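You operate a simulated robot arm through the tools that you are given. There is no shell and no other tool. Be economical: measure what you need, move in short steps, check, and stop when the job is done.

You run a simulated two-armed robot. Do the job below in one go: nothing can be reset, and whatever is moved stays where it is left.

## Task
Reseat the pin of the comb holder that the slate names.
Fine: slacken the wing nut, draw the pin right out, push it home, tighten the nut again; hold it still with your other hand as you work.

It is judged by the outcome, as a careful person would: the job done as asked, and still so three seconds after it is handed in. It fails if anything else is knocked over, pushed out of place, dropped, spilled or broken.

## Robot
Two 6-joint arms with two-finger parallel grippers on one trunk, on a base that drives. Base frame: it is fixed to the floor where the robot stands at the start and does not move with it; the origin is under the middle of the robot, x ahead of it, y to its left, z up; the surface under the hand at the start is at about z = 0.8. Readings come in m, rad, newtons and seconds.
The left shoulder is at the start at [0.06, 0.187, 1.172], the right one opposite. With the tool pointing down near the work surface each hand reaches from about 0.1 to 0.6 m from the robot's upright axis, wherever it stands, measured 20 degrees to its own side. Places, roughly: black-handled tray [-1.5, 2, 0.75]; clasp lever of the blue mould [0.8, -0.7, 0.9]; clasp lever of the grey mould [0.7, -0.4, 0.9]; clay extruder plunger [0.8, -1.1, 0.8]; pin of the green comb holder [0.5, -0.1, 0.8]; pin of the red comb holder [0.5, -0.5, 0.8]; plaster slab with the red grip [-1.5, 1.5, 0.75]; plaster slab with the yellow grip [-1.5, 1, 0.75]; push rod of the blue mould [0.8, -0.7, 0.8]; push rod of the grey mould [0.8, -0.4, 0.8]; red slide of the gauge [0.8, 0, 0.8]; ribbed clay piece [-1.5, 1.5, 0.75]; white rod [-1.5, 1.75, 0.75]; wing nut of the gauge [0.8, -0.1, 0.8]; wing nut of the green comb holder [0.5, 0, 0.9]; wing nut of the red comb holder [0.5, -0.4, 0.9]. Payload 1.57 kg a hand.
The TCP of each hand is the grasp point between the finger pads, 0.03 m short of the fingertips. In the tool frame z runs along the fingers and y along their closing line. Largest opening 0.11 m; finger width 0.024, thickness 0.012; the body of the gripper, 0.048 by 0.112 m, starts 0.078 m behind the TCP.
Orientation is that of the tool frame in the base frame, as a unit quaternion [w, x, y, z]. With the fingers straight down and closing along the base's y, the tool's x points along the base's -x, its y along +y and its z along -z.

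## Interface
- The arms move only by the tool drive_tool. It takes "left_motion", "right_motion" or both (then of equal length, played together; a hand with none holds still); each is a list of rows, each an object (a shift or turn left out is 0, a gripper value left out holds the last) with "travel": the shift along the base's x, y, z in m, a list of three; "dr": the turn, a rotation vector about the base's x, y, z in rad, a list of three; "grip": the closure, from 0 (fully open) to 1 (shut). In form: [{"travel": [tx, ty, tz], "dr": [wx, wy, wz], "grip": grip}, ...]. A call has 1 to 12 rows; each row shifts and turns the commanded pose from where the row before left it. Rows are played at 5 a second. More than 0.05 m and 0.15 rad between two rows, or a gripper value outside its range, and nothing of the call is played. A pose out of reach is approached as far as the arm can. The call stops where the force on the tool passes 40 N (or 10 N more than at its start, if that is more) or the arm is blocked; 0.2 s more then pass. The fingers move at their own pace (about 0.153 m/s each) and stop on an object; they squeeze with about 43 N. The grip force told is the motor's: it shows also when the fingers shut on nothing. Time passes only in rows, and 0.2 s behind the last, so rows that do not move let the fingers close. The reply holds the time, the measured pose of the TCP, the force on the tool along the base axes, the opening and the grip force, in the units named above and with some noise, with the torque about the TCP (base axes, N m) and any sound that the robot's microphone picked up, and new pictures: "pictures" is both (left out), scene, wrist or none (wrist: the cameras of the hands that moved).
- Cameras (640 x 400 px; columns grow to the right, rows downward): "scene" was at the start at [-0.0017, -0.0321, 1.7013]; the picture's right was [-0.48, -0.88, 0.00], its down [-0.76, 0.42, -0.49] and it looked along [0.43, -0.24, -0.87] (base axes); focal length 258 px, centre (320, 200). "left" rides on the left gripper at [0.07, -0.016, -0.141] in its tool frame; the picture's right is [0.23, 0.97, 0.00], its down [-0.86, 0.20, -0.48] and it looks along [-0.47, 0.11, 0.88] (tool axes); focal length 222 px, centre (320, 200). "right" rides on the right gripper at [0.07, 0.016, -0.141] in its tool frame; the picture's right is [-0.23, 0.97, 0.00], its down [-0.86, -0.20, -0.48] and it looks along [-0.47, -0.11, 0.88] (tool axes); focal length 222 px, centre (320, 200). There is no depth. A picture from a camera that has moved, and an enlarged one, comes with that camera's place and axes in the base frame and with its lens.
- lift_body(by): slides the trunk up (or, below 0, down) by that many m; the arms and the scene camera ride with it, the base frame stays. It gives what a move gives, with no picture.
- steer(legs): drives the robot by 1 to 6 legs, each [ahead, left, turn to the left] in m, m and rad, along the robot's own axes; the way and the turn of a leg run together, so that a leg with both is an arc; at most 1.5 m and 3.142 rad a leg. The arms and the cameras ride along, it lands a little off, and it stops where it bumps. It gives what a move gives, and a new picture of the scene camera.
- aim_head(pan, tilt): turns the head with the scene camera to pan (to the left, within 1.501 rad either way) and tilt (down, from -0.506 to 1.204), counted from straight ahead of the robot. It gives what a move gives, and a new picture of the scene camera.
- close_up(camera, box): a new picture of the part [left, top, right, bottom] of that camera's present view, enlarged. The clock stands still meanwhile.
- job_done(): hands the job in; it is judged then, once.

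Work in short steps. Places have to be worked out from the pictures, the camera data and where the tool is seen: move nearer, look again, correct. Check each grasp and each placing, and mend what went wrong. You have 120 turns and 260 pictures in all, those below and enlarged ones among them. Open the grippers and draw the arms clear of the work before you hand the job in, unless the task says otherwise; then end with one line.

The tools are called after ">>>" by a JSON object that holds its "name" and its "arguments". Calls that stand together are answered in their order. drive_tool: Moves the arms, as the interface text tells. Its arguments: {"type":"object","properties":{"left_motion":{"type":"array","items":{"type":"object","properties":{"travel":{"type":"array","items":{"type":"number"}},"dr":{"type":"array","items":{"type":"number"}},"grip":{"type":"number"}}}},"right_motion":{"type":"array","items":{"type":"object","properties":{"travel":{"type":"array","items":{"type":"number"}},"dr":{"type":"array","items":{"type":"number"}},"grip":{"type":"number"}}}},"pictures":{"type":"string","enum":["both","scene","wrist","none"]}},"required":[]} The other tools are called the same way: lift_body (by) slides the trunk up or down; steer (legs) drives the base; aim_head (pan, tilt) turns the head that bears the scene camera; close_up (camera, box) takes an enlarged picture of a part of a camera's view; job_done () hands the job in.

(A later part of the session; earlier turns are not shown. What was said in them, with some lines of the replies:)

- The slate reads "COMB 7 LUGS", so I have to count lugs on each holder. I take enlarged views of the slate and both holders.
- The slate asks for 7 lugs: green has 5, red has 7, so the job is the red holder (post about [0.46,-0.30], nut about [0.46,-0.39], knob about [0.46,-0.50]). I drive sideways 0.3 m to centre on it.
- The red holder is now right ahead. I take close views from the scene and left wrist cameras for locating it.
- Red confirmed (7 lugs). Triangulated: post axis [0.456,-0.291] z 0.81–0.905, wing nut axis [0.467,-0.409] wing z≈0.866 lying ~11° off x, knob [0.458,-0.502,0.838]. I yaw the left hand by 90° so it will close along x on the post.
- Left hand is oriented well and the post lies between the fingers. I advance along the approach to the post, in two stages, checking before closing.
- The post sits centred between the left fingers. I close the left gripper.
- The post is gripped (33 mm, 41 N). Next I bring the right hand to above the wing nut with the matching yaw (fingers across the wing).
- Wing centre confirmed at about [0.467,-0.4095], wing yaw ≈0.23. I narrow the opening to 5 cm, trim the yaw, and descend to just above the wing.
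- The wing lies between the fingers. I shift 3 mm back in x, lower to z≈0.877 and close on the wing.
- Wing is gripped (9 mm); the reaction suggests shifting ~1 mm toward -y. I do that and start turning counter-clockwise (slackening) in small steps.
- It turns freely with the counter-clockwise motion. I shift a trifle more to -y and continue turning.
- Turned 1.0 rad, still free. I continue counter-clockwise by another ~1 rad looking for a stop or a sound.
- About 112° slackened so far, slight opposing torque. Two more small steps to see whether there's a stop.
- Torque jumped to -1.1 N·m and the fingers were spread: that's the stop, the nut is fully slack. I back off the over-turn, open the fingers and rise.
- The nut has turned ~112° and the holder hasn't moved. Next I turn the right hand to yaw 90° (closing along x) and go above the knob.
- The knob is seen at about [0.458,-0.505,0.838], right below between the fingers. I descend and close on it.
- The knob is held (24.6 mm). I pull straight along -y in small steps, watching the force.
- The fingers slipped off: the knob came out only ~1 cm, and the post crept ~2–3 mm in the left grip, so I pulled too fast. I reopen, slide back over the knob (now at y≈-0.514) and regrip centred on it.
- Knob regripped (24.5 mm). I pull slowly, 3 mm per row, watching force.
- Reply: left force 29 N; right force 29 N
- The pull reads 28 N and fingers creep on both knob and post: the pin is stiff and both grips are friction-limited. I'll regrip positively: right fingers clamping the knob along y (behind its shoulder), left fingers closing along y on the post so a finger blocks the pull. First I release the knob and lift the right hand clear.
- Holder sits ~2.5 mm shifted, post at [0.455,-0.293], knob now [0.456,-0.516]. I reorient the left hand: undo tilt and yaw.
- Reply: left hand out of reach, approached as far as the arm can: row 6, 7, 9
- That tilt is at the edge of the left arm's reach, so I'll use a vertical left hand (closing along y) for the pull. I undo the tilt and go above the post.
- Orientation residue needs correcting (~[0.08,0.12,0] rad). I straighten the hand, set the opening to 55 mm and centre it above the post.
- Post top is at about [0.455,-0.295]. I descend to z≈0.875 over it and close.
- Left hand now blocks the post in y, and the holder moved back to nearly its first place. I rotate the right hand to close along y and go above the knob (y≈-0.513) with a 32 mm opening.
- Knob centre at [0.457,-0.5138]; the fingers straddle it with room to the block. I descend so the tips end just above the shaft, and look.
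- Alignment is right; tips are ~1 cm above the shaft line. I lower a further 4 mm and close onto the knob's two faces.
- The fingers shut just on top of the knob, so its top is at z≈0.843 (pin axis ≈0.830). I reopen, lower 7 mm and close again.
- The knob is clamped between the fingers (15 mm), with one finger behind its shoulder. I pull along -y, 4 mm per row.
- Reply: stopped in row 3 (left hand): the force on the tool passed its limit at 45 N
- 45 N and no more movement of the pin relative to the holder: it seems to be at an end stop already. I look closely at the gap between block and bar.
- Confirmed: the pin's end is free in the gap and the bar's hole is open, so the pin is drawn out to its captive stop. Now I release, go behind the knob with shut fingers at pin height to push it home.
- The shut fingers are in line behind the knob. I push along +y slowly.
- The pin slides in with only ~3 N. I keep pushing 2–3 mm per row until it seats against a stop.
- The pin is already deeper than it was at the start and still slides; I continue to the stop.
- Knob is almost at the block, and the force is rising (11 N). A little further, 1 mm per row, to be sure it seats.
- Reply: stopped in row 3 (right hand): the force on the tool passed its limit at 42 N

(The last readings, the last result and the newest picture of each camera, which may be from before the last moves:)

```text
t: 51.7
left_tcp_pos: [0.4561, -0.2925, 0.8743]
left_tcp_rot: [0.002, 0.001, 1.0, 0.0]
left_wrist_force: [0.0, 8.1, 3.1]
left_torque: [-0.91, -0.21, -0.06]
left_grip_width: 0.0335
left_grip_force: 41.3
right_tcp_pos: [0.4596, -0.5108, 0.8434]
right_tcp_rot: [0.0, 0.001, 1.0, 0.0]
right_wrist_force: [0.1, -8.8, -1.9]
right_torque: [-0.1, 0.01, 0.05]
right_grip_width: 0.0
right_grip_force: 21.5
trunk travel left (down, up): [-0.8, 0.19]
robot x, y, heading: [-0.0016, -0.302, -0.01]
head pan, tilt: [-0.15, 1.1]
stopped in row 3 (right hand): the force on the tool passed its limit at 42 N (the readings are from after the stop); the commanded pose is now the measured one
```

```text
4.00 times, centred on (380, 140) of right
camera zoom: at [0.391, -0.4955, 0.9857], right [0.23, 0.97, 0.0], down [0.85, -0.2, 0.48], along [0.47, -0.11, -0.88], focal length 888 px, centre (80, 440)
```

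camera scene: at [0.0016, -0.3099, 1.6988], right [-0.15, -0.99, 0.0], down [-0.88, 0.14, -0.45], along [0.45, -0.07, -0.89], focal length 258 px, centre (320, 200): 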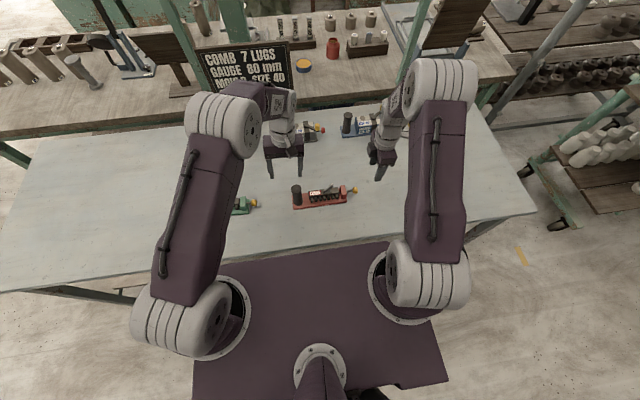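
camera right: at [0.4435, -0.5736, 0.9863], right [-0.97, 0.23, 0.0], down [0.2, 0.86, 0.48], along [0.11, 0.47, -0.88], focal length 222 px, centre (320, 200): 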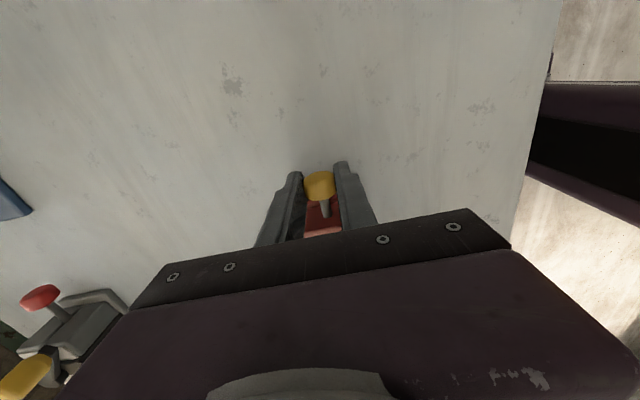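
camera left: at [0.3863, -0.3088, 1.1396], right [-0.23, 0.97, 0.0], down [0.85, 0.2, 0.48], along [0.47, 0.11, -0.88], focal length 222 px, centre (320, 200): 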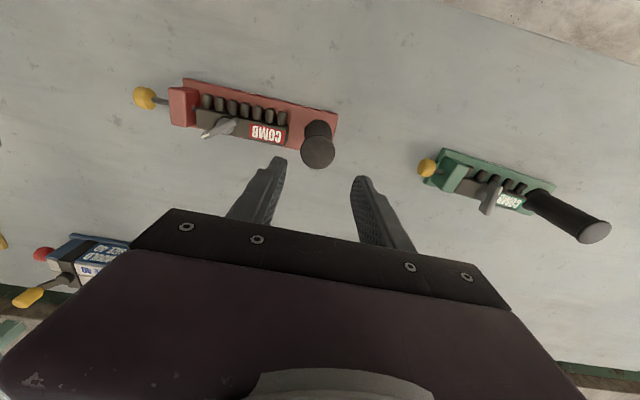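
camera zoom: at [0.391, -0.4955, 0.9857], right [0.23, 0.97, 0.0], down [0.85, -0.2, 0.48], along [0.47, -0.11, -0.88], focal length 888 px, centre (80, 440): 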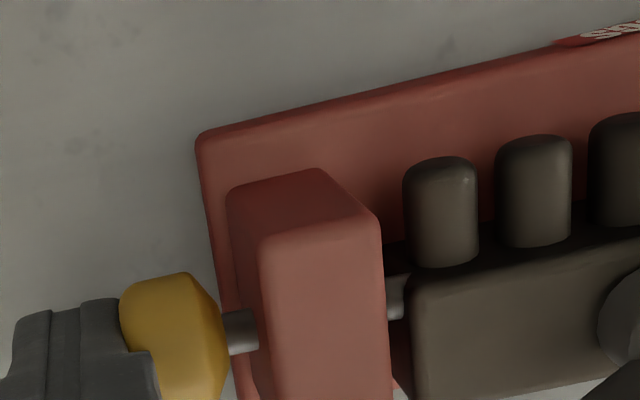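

The force jumped to 42 N at a firm stop: the pin is home in the bar. I withdraw the right hand, then release the left and take the earlier tilted grip (clear of the nut) for tightening.

>>> {"name": "drive_tool", "arguments": {"right_motion": [{"travel": [0, -0.02, 0]}, {"travel": [0, -0.02, 0.03]}, {"travel": [0, 0, 0.045]}, {"travel": [0, 0, 0.045]}], "left_motion": [{}, {"grip": 0.5}, {}, {}], "pictures": "none"}}

>>> {"name": "drive_tool", "arguments": {"left_motion": [{"travel": [0, 0, 0.045]}, {"travel": [0, 0, 0.045]}, {"travel": [0, 0.02, 0.04]}, {"travel": [0, 0.03, 0]}, {"travel": [0, 0.03, 0]}], "pictures": "none"}}

>>> {"name": "drive_tool", "arguments": {"left_motion": [{"dr": [0, 0, 0.143]}, {"dr": [0, 0, 0.143]}, {"dr": [0, 0, 0.143]}, {"dr": [0, 0, 0.143]}, {"dr": [0, 0, 0.143]}, {"dr": [0, 0, 0.143]}, {"dr": [0, 0, 0.143]}, {"dr": [0, 0, 0.143]}, {"dr": [0, 0, 0.143]}, {"dr": [0, 0, 0.143]}, {"dr": [0, 0, 0.141]}], "pictures": "none"}}

>>> {"name": "drive_tool", "arguments": {"left_motion": [{"dr": [-0.14, 0, 0], "grip": 0.2}, {"dr": [-0.14, 0, 0]}, {"dr": [-0.14, 0, 0]}, {"dr": [-0.14, 0, 0]}, {"dr": [-0.14, 0, 0]}, {}], "pictures": "wrist"}}

>>> {"name": "close_up", "arguments": {"camera": "scene", "box": [271, 150, 399, 230]}}

```text
t: 52.7
left_tcp_pos: [0.4552, -0.2929, 0.8738]
left_tcp_rot: [0.002, 0.002, 1.0, 0.0]
left_wrist_force: [0.2, 0.0, 0.1]
left_torque: [0.03, 0.0, -0.02]
left_grip_width: 0.0552
left_grip_force: 0.1
right_tcp_pos: [0.4549, -0.5483, 0.9645]
right_tcp_rot: [0.001, -0.002, 1.0, 0.0]
right_wrist_force: [0.2, -0.5, 0.1]
right_torque: [0.04, 0.0, -0.02]
right_grip_width: 0.0
right_grip_force: 21.3
trunk travel left (down, up): [-0.8, 0.19]
robot x, y, heading: [-0.0031, -0.2969, -0.003]
head pan, tilt: [-0.15, 1.1]
```

```text
t: 53.9
left_tcp_pos: [0.4565, -0.2129, 1.0049]
left_tcp_rot: [0.002, 0.001, 1.0, 0.001]
left_wrist_force: [-0.3, 0.7, -0.4]
left_torque: [0.01, 0.01, -0.02]
left_grip_width: 0.0549
left_grip_force: 0.0
right_tcp_pos: [0.4565, -0.5478, 0.9635]
right_tcp_rot: [0.001, 0.0, 1.0, 0.0]
right_wrist_force: [0.6, 0.1, -0.2]
right_torque: [0.02, -0.01, 0.01]
right_grip_width: 0.0
right_grip_force: 21.6
trunk travel left (down, up): [-0.8, 0.19]
robot x, y, heading: [0.0016, -0.2989, -0.006]
head pan, tilt: [-0.15, 1.1]
```

```text
t: 56.3
left_tcp_pos: [0.4566, -0.2126, 1.0036]
left_tcp_rot: [-0.001, -0.707, 0.707, 0.001]
left_wrist_force: [-0.4, -0.5, 0.8]
left_torque: [0.04, -0.01, -0.03]
left_grip_width: 0.0551
left_grip_force: 0.1
right_tcp_pos: [0.4559, -0.5493, 0.9636]
right_tcp_rot: [0.001, -0.001, 1.0, -0.001]
right_wrist_force: [0.4, -0.1, -0.1]
right_torque: [0.03, 0.02, 0.0]
right_grip_width: 0.0003
right_grip_force: 21.1
trunk travel left (down, up): [-0.8, 0.19]
robot x, y, heading: [-0.0021, -0.3026, -0.001]
head pan, tilt: [-0.15, 1.1]
```

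```text
t: 57.7
left_tcp_pos: [0.4558, -0.2149, 1.0047]
left_tcp_rot: [-0.242, -0.663, 0.665, -0.242]
left_wrist_force: [-0.3, -0.1, 0.3]
left_torque: [0.02, 0.01, -0.03]
left_grip_width: 0.0878
left_grip_force: 0.1
right_tcp_pos: [0.458, -0.5499, 0.9626]
right_tcp_rot: [0.001, 0.0, 1.0, 0.001]
right_wrist_force: [0.4, 0.2, 0.3]
right_torque: [-0.01, -0.03, -0.01]
right_grip_width: 0.0
right_grip_force: 21.4
trunk travel left (down, up): [-0.8, 0.19]
robot x, y, heading: [0.0001, -0.2988, -0.007]
head pan, tilt: [-0.15, 1.1]
camera left: at [0.4715, -0.1773, 1.1588], right [-0.97, -0.17, 0.14], down [-0.2, 0.96, -0.18], along [-0.11, -0.21, -0.97], focal length 222 px, centre (320, 200)
```

left: 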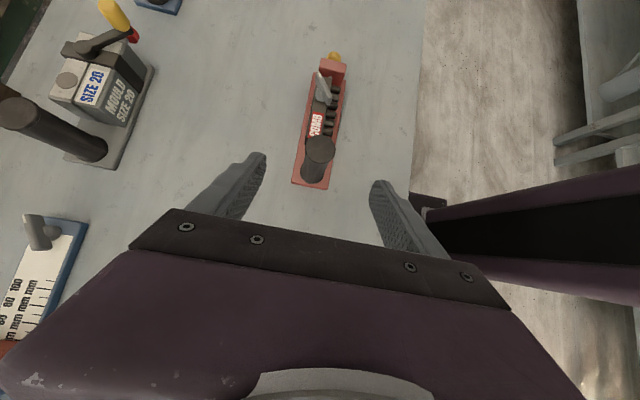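

```text
5.00 times, centred on (335, 190) of scene
camera zoom: at [0.0024, -0.3105, 1.6988], right [-0.15, -0.99, 0.0], down [-0.88, 0.14, -0.45], along [0.45, -0.07, -0.89], focal length 1291 px, centre (245, 250)
```

zoom: 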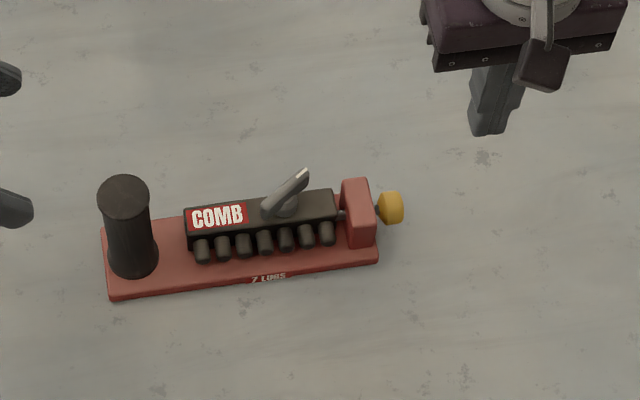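

Pin home, holder in place. The left hand goes back to the tilted grip on the post.

>>> {"name": "drive_tool", "arguments": {"left_motion": [{"travel": [0, -0.014, -0.036]}, {"travel": [0, -0.014, -0.036]}, {"travel": [0, -0.0255, -0.0305]}, {"travel": [0, -0.0255, -0.0305]}, {}, {"grip": 1}, {}, {}, {}], "pictures": "wrist"}}

>>> {"name": "close_up", "arguments": {"camera": "scene", "box": [271, 150, 399, 230]}}

```text
t: 59.7
left_tcp_pos: [0.456, -0.291, 0.8687]
left_tcp_rot: [0.241, 0.664, -0.664, 0.243]
left_wrist_force: [-1.6, 1.1, -0.3]
left_torque: [-0.18, 0.0, -0.16]
left_grip_width: 0.0329
left_grip_force: 40.9
right_tcp_pos: [0.4576, -0.5491, 0.9626]
right_tcp_rot: [0.0, 0.0, 1.0, 0.0]
right_wrist_force: [0.3, 0.5, -0.6]
right_torque: [-0.01, 0.0, 0.04]
right_grip_width: 0.0003
right_grip_force: 21.1
trunk travel left (down, up): [-0.8, 0.19]
robot x, y, heading: [-0.0017, -0.299, -0.003]
head pan, tilt: [-0.15, 1.1]
camera left: at [0.471, -0.2547, 1.023], right [-0.97, -0.17, 0.15], down [-0.2, 0.96, -0.18], along [-0.11, -0.21, -0.97], focal length 222 px, centre (320, 200)
```

left: 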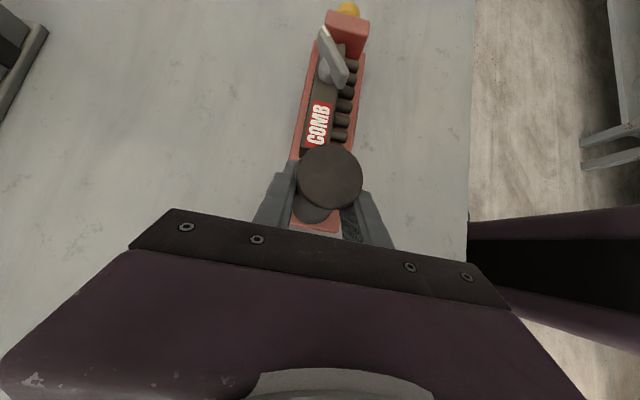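

```text
5.00 times, centred on (335, 190) of scene
camera zoom: at [0.0027, -0.3095, 1.6988], right [-0.15, -0.99, 0.0], down [-0.88, 0.14, -0.45], along [0.45, -0.07, -0.89], focal length 1291 px, centre (245, 250)
```

zoom: 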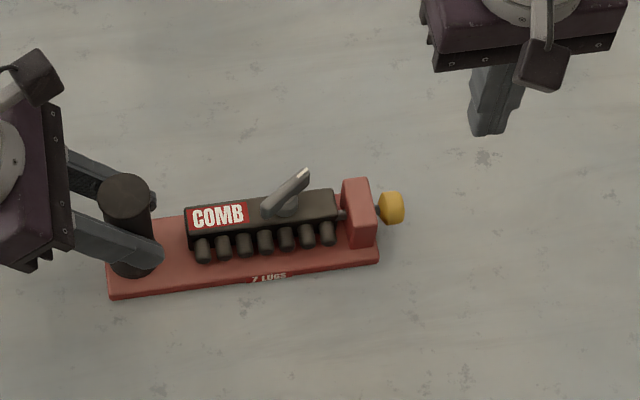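

Post held again. The wing lies at hand-yaw ≈2.24 about [0.466,-0.4105]; I rotate the right hand there and move above the nut.

>>> {"name": "drive_tool", "arguments": {"right_motion": [{"dr": [0, 0, 0.15], "grip": 0.55, "travel": [0, 0, 0.02]}, {"dr": [0, 0, 0.15], "travel": [0, 0, 0.015]}, {"dr": [0, 0, 0.15]}, {"dr": [0, 0, 0.15]}, {"dr": [0, 0, 0.15]}, {"dr": [0, 0, 0.15]}, {"dr": [0, 0, 0.15]}, {"dr": [0, 0, 0.15]}, {"dr": [0, 0, 0.15]}, {"dr": [0, 0, 0.15]}, {"dr": [0, 0, 0.15]}, {"dr": [0, 0, 0.15]}], "pictures": "none"}}

>>> {"name": "drive_tool", "arguments": {"right_motion": [{"dr": [0, 0, 0.15], "travel": [0.003, 0.045, 0]}, {"dr": [0, 0, 0.15], "travel": [0.003, 0.045, 0]}, {"dr": [0, 0, 0.14], "travel": [0.003, 0.045, 0]}, {"travel": [0, 0.0035, -0.04]}, {"travel": [0, 0, -0.045]}, {}], "pictures": "wrist"}}

>>> {"name": "close_up", "arguments": {"camera": "scene", "box": [271, 150, 383, 220]}}

```text
t: 62.3
left_tcp_pos: [0.456, -0.2905, 0.8684]
left_tcp_rot: [-0.242, -0.664, 0.665, -0.242]
left_wrist_force: [-1.1, 1.2, 0.1]
left_torque: [0.04, 0.11, -0.03]
left_grip_width: 0.0329
left_grip_force: 41.4
right_tcp_pos: [0.4599, -0.5506, 0.9991]
right_tcp_rot: [0.0, 0.784, -0.621, -0.001]
right_wrist_force: [-0.2, 0.0, -0.4]
right_torque: [-0.02, 0.01, -0.03]
right_grip_width: 0.0498
right_grip_force: 0.1
trunk travel left (down, up): [-0.8, 0.19]
robot x, y, heading: [-0.0018, -0.2982, -0.009]
head pan, tilt: [-0.15, 1.1]
```

```text
t: 63.7
left_tcp_pos: [0.4568, -0.2921, 0.868]
left_tcp_rot: [-0.241, -0.664, 0.665, -0.242]
left_wrist_force: [0.7, 0.8, 1.0]
left_torque: [0.04, 0.03, 0.08]
left_grip_width: 0.0329
left_grip_force: 40.9
right_tcp_pos: [0.4695, -0.4137, 0.9151]
right_tcp_rot: [-0.001, 0.9, -0.436, -0.001]
right_wrist_force: [-0.6, 0.7, -0.1]
right_torque: [0.0, -0.05, -0.03]
right_grip_width: 0.0495
right_grip_force: 0.1
trunk travel left (down, up): [-0.8, 0.19]
robot x, y, heading: [-0.0029, -0.2998, -0.002]
head pan, tilt: [-0.15, 1.1]
camera right: at [0.5002, -0.4781, 1.0556], right [-0.9, -0.43, 0.0], down [-0.37, 0.79, 0.48], along [-0.2, 0.43, -0.88], focal length 222 px, centre (320, 200)
```

right: 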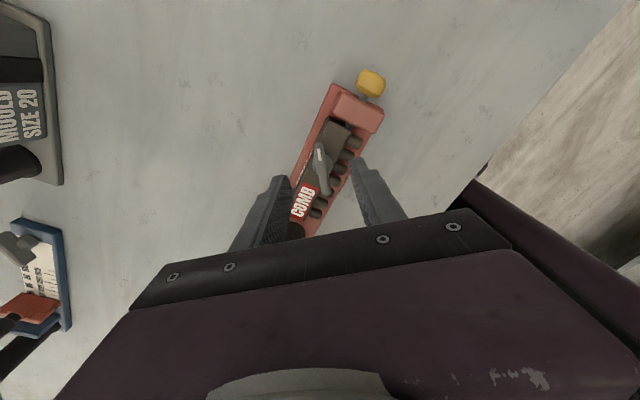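

```text
5.71 times, centred on (327, 185) of scene
camera zoom: at [0.0026, -0.3096, 1.6988], right [-0.15, -0.99, 0.0], down [-0.88, 0.14, -0.45], along [0.45, -0.07, -0.89], focal length 1476 px, centre (280, 286)
```

zoom: 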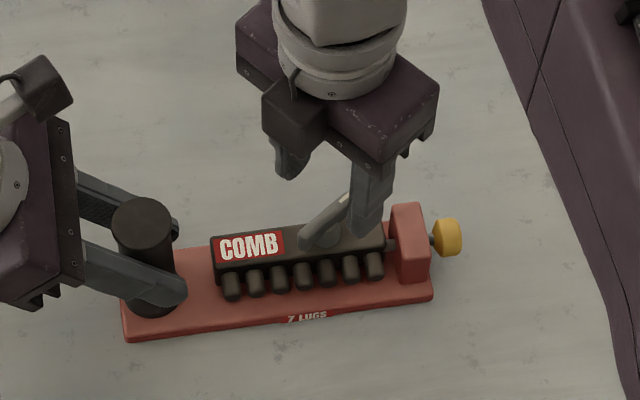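

The wing is centred between the fingers. I lower to z≈0.879 and close on it.

>>> {"name": "drive_tool", "arguments": {"right_motion": [{"travel": [0, 0, -0.02]}, {"travel": [0, 0, -0.016]}, {}, {"grip": 1}, {}, {}], "pictures": "none"}}

>>> {"name": "close_up", "arguments": {"camera": "scene", "box": [271, 150, 383, 220]}}

```text
t: 65.1
left_tcp_pos: [0.457, -0.2921, 0.8677]
left_tcp_rot: [-0.242, -0.664, 0.665, -0.241]
left_wrist_force: [-2.1, 11.8, 4.7]
left_torque: [-0.46, 0.03, 0.62]
left_grip_width: 0.033
left_grip_force: 41.2
right_tcp_pos: [0.4694, -0.4133, 0.8794]
right_tcp_rot: [0.0, 0.9, -0.436, -0.001]
right_wrist_force: [1.6, -11.2, -3.8]
right_torque: [-0.32, -0.13, -0.66]
right_grip_width: 0.0094
right_grip_force: 28.0
trunk travel left (down, up): [-0.8, 0.19]
robot x, y, heading: [-0.0027, -0.3009, 0.001]
head pan, tilt: [-0.15, 1.1]
```

```text
5.71 times, centred on (327, 185) of scene
camera zoom: at [0.0033, -0.3098, 1.6988], right [-0.15, -0.99, 0.0], down [-0.88, 0.14, -0.45], along [0.45, -0.07, -0.89], focal length 1476 px, centre (280, 286)
```

zoom: 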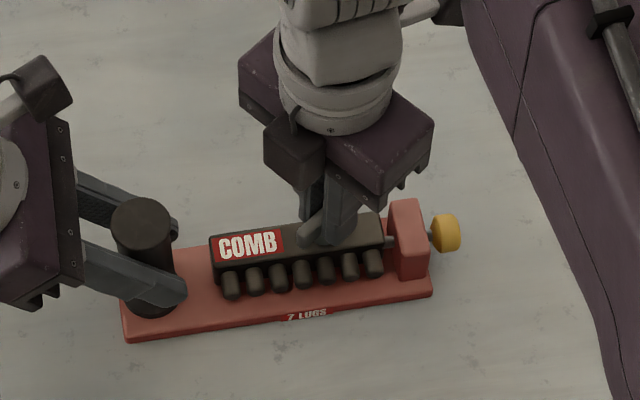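

Wing gripped (9 mm). I relieve the side force by 1 mm and turn clockwise.

>>> {"name": "drive_tool", "arguments": {"right_motion": [{"travel": [0, -0.001, 0]}, {"dr": [0, 0, -0.12]}, {"dr": [0, 0, -0.12]}, {"dr": [0, 0, -0.12]}, {"dr": [0, 0, -0.12]}, {"dr": [0, 0, -0.12]}, {"dr": [0, 0, -0.12]}, {"dr": [0, 0, -0.12]}, {"dr": [0, 0, -0.12]}], "pictures": "none"}}

>>> {"name": "drive_tool", "arguments": {"right_motion": [{"dr": [0, 0, -0.12]}, {"dr": [0, 0, -0.12]}, {"dr": [0, 0, -0.12]}, {"dr": [0, 0, -0.12]}, {"dr": [0, 0, -0.12]}, {"dr": [0, 0, -0.12]}, {"dr": [0, 0, -0.12]}], "pictures": "wrist"}}

>>> {"name": "close_up", "arguments": {"camera": "scene", "box": [271, 150, 383, 220]}}

```text
t: 67.1
left_tcp_pos: [0.4558, -0.2913, 0.8686]
left_tcp_rot: [-0.241, -0.664, 0.666, -0.241]
left_wrist_force: [6.8, 10.0, -2.1]
left_torque: [0.47, 0.05, 0.8]
left_grip_width: 0.0332
left_grip_force: 41.3
right_tcp_pos: [0.4684, -0.4126, 0.8785]
right_tcp_rot: [0.001, -0.596, 0.803, 0.001]
right_wrist_force: [-9.4, -9.7, 8.5]
right_torque: [-0.26, 0.27, 0.1]
right_grip_width: 0.0087
right_grip_force: 27.4
trunk travel left (down, up): [-0.8, 0.19]
robot x, y, heading: [0.0029, -0.2981, -0.0]
head pan, tilt: [-0.15, 1.1]
```

```text
t: 68.7
left_tcp_pos: [0.4552, -0.2923, 0.87]
left_tcp_rot: [-0.243, -0.663, 0.666, -0.242]
left_wrist_force: [8.3, -15.8, -0.7]
left_torque: [0.38, -0.32, 0.57]
left_grip_width: 0.0331
left_grip_force: 41.2
right_tcp_pos: [0.4691, -0.4129, 0.878]
right_tcp_rot: [0.001, -0.215, 0.977, 0.0]
right_wrist_force: [-9.4, 16.7, 4.7]
right_torque: [0.1, 0.61, 0.1]
right_grip_width: 0.0085
right_grip_force: 27.5
trunk travel left (down, up): [-0.8, 0.19]
robot x, y, heading: [-0.0011, -0.3006, -0.001]
head pan, tilt: [-0.15, 1.1]
camera right: at [0.4004, -0.4279, 1.0197], right [-0.21, 0.98, 0.0], down [0.86, 0.18, 0.48], along [0.47, 0.1, -0.88], focal length 222 px, centre (320, 200)
```

right: 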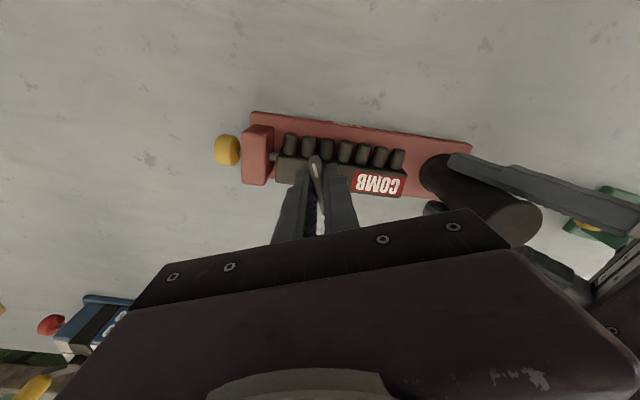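

```text
5.71 times, centred on (327, 185) of scene
camera zoom: at [0.0027, -0.3093, 1.6987], right [-0.15, -0.99, 0.0], down [-0.88, 0.14, -0.45], along [0.45, -0.07, -0.89], focal length 1476 px, centre (280, 286)
```

zoom: 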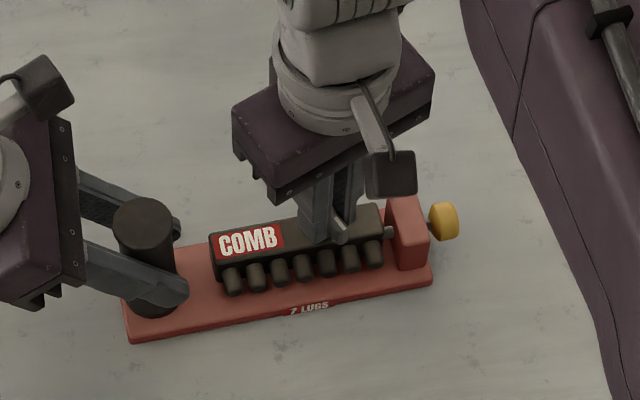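

Hand yaw is 0.43, still turning freely; the start angle was ~0.24. I ease the side load and continue in small steps to the stop.

>>> {"name": "drive_tool", "arguments": {"right_motion": [{"travel": [-0.0015, 0.0005, 0]}, {"dr": [0, 0, -0.08]}, {"dr": [0, 0, -0.08]}, {"dr": [0, 0, -0.08]}], "pictures": "none"}}

>>> {"name": "drive_tool", "arguments": {"right_motion": [{"dr": [0, 0, -0.08]}, {"dr": [0, 0, -0.08]}], "pictures": "none"}}

>>> {"name": "close_up", "arguments": {"camera": "scene", "box": [271, 150, 383, 220]}}

```text
t: 69.7
left_tcp_pos: [0.4569, -0.2926, 0.8693]
left_tcp_rot: [-0.242, -0.664, 0.665, -0.242]
left_wrist_force: [9.0, -24.2, -0.4]
left_torque: [-0.53, -0.07, 0.35]
left_grip_width: 0.033
left_grip_force: 41.4
right_tcp_pos: [0.4673, -0.4115, 0.878]
right_tcp_rot: [0.002, -0.099, 0.995, -0.001]
right_wrist_force: [-7.4, 22.1, 8.3]
right_torque: [0.37, 0.3, 0.77]
right_grip_width: 0.0108
right_grip_force: 29.0
trunk travel left (down, up): [-0.8, 0.19]
robot x, y, heading: [0.0011, -0.302, 0.0]
head pan, tilt: [-0.15, 1.1]
```

```text
t: 70.3
left_tcp_pos: [0.4561, -0.2922, 0.8688]
left_tcp_rot: [-0.24, -0.664, 0.666, -0.242]
left_wrist_force: [14.0, -27.1, -5.2]
left_torque: [-0.16, 0.25, 0.36]
left_grip_width: 0.033
left_grip_force: 41.2
right_tcp_pos: [0.4662, -0.4125, 0.8775]
right_tcp_rot: [0.001, -0.019, 1.0, 0.0]
right_wrist_force: [-14.7, 23.7, 14.9]
right_torque: [0.45, 0.26, 1.04]
right_grip_width: 0.0151
right_grip_force: 30.7
trunk travel left (down, up): [-0.8, 0.19]
robot x, y, heading: [-0.0028, -0.3008, -0.002]
head pan, tilt: [-0.15, 1.1]
```

```text
5.71 times, centred on (327, 185) of scene
camera zoom: at [0.0017, -0.3098, 1.6989], right [-0.15, -0.99, 0.0], down [-0.88, 0.14, -0.45], along [0.45, -0.07, -0.89], focal length 1476 px, centre (280, 286)
```

zoom: 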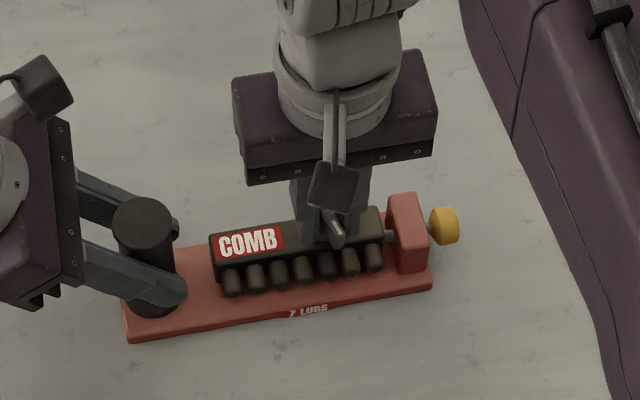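

Torque 1.0 N·m with the fingers spread: the nut is tight against its stop. I undo just the hand's over-turn, open and lift away.

>>> {"name": "drive_tool", "arguments": {"right_motion": [{"dr": [0, 0, 0.12], "travel": [-0.001, -0.001, 0]}, {"grip": 0.5}, {}, {"travel": [0, 0, 0.04]}, {"travel": [0, 0, 0.045]}, {"travel": [0, -0.03, 0.03]}, {"travel": [0, -0.045, 0]}, {"travel": [0, -0.045, 0]}], "pictures": "none"}}

>>> {"name": "close_up", "arguments": {"camera": "scene", "box": [271, 150, 383, 220]}}

```text
t: 72.1
left_tcp_pos: [0.4549, -0.294, 0.8689]
left_tcp_rot: [-0.242, -0.664, 0.665, -0.242]
left_wrist_force: [-1.0, -0.9, 1.9]
left_torque: [0.4, -0.07, 0.07]
left_grip_width: 0.033
left_grip_force: 40.8
right_tcp_pos: [0.4661, -0.5344, 0.9938]
right_tcp_rot: [0.001, -0.079, 0.997, 0.001]
right_wrist_force: [0.3, -0.5, -0.7]
right_torque: [-0.01, -0.02, -0.01]
right_grip_width: 0.055
right_grip_force: 0.1
trunk travel left (down, up): [-0.8, 0.19]
robot x, y, heading: [-0.0003, -0.3035, -0.008]
head pan, tilt: [-0.15, 1.1]
```

```text
5.71 times, centred on (327, 185) of scene
camera zoom: at [0.0023, -0.3112, 1.6987], right [-0.15, -0.99, 0.0], down [-0.88, 0.14, -0.45], along [0.45, -0.07, -0.89], focal length 1476 px, centre (280, 286)
```

zoom: 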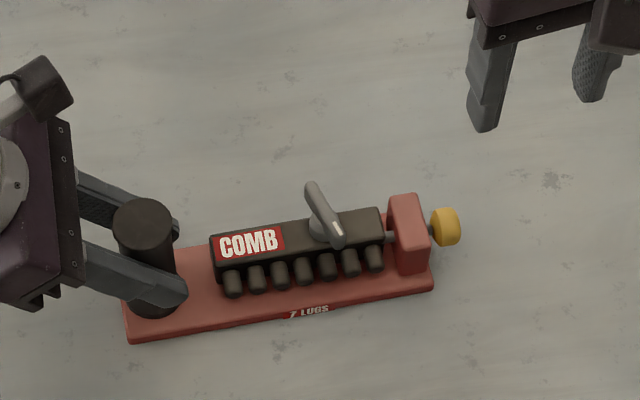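

The wing is back at its tight mark and the knob is home. I release the post with the left hand and draw both arms clear.

>>> {"name": "drive_tool", "arguments": {"left_motion": [{"grip": 0.2}, {}, {"travel": [0, 0.03, 0.036]}, {"travel": [0, 0.03, 0.036]}, {"travel": [0, 0.01, 0.045]}, {"travel": [0, 0.01, 0.045]}, {}], "right_motion": [{"grip": 0}, {}, {"travel": [0, -0.03, 0.03]}, {"travel": [0, -0.03, 0.03]}, {"travel": [0, -0.03, 0.03]}, {}, {}], "pictures": "scene"}}

>>> {"name": "close_up", "arguments": {"camera": "scene", "box": [271, 160, 383, 230]}}

```text
t: 73.7
left_tcp_pos: [0.4558, -0.2112, 1.0297]
left_tcp_rot: [-0.242, -0.664, 0.665, -0.243]
left_wrist_force: [1.1, -0.7, 0.1]
left_torque: [-0.01, 0.03, 0.01]
left_grip_width: 0.088
left_grip_force: 0.1
right_tcp_pos: [0.4681, -0.6256, 1.0825]
right_tcp_rot: [0.001, -0.08, 0.997, -0.001]
right_wrist_force: [0.2, 0.3, -0.2]
right_torque: [0.0, 0.07, 0.03]
right_grip_width: 0.1099
right_grip_force: 0.0
trunk travel left (down, up): [-0.8, 0.19]
robot x, y, heading: [0.0032, -0.3033, 0.003]
head pan, tilt: [-0.15, 1.1]
camera scene: at [0.0032, -0.3092, 1.6988], right [-0.15, -0.99, 0.0], down [-0.88, 0.14, -0.45], along [0.45, -0.07, -0.89], focal length 258 px, centre (320, 200)
```

scene: 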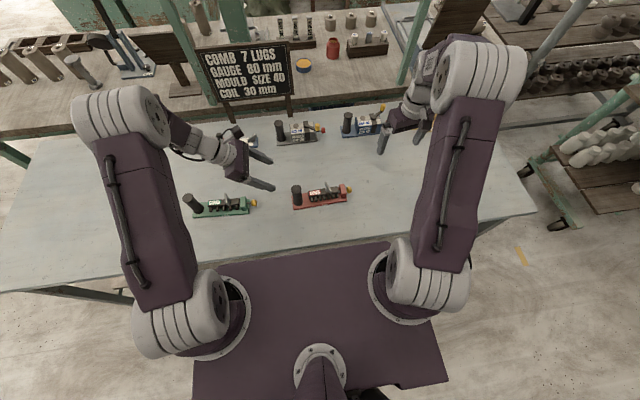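

```text
5.71 times, centred on (327, 195) of scene
camera zoom: at [0.0032, -0.3092, 1.6988], right [-0.15, -0.99, 0.0], down [-0.88, 0.14, -0.45], along [0.45, -0.07, -0.89], focal length 1476 px, centre (280, 229)
```

zoom: 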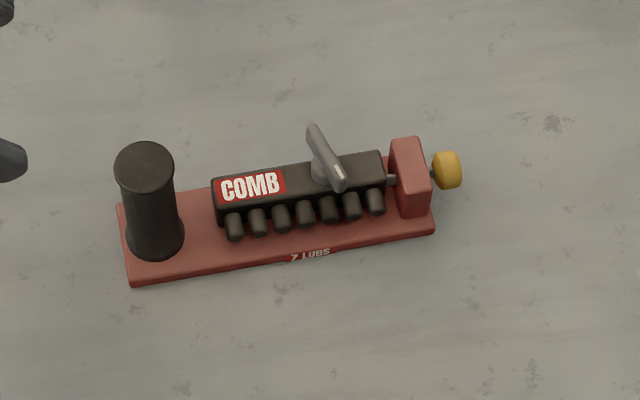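

Pin home, nut tight, holder standing where it was, both arms clear and the other things untouched; I hand the job in.

>>> {"name": "job_done", "arguments": {}}

```text
The job is handed in.
```

I reseated the pin of the red comb holder, the one with the 7 lugs the slate names, and handed the job in. I slackened the wing nut to its stop, drew the pin out to its captive stop, and pushed it home. Then I tightened the nut back to its original mark. My left hand held the holder throughout, except for two brief releases to change grip. During the pull the holder crept a few millimetres, and it ended within about that of where it began.
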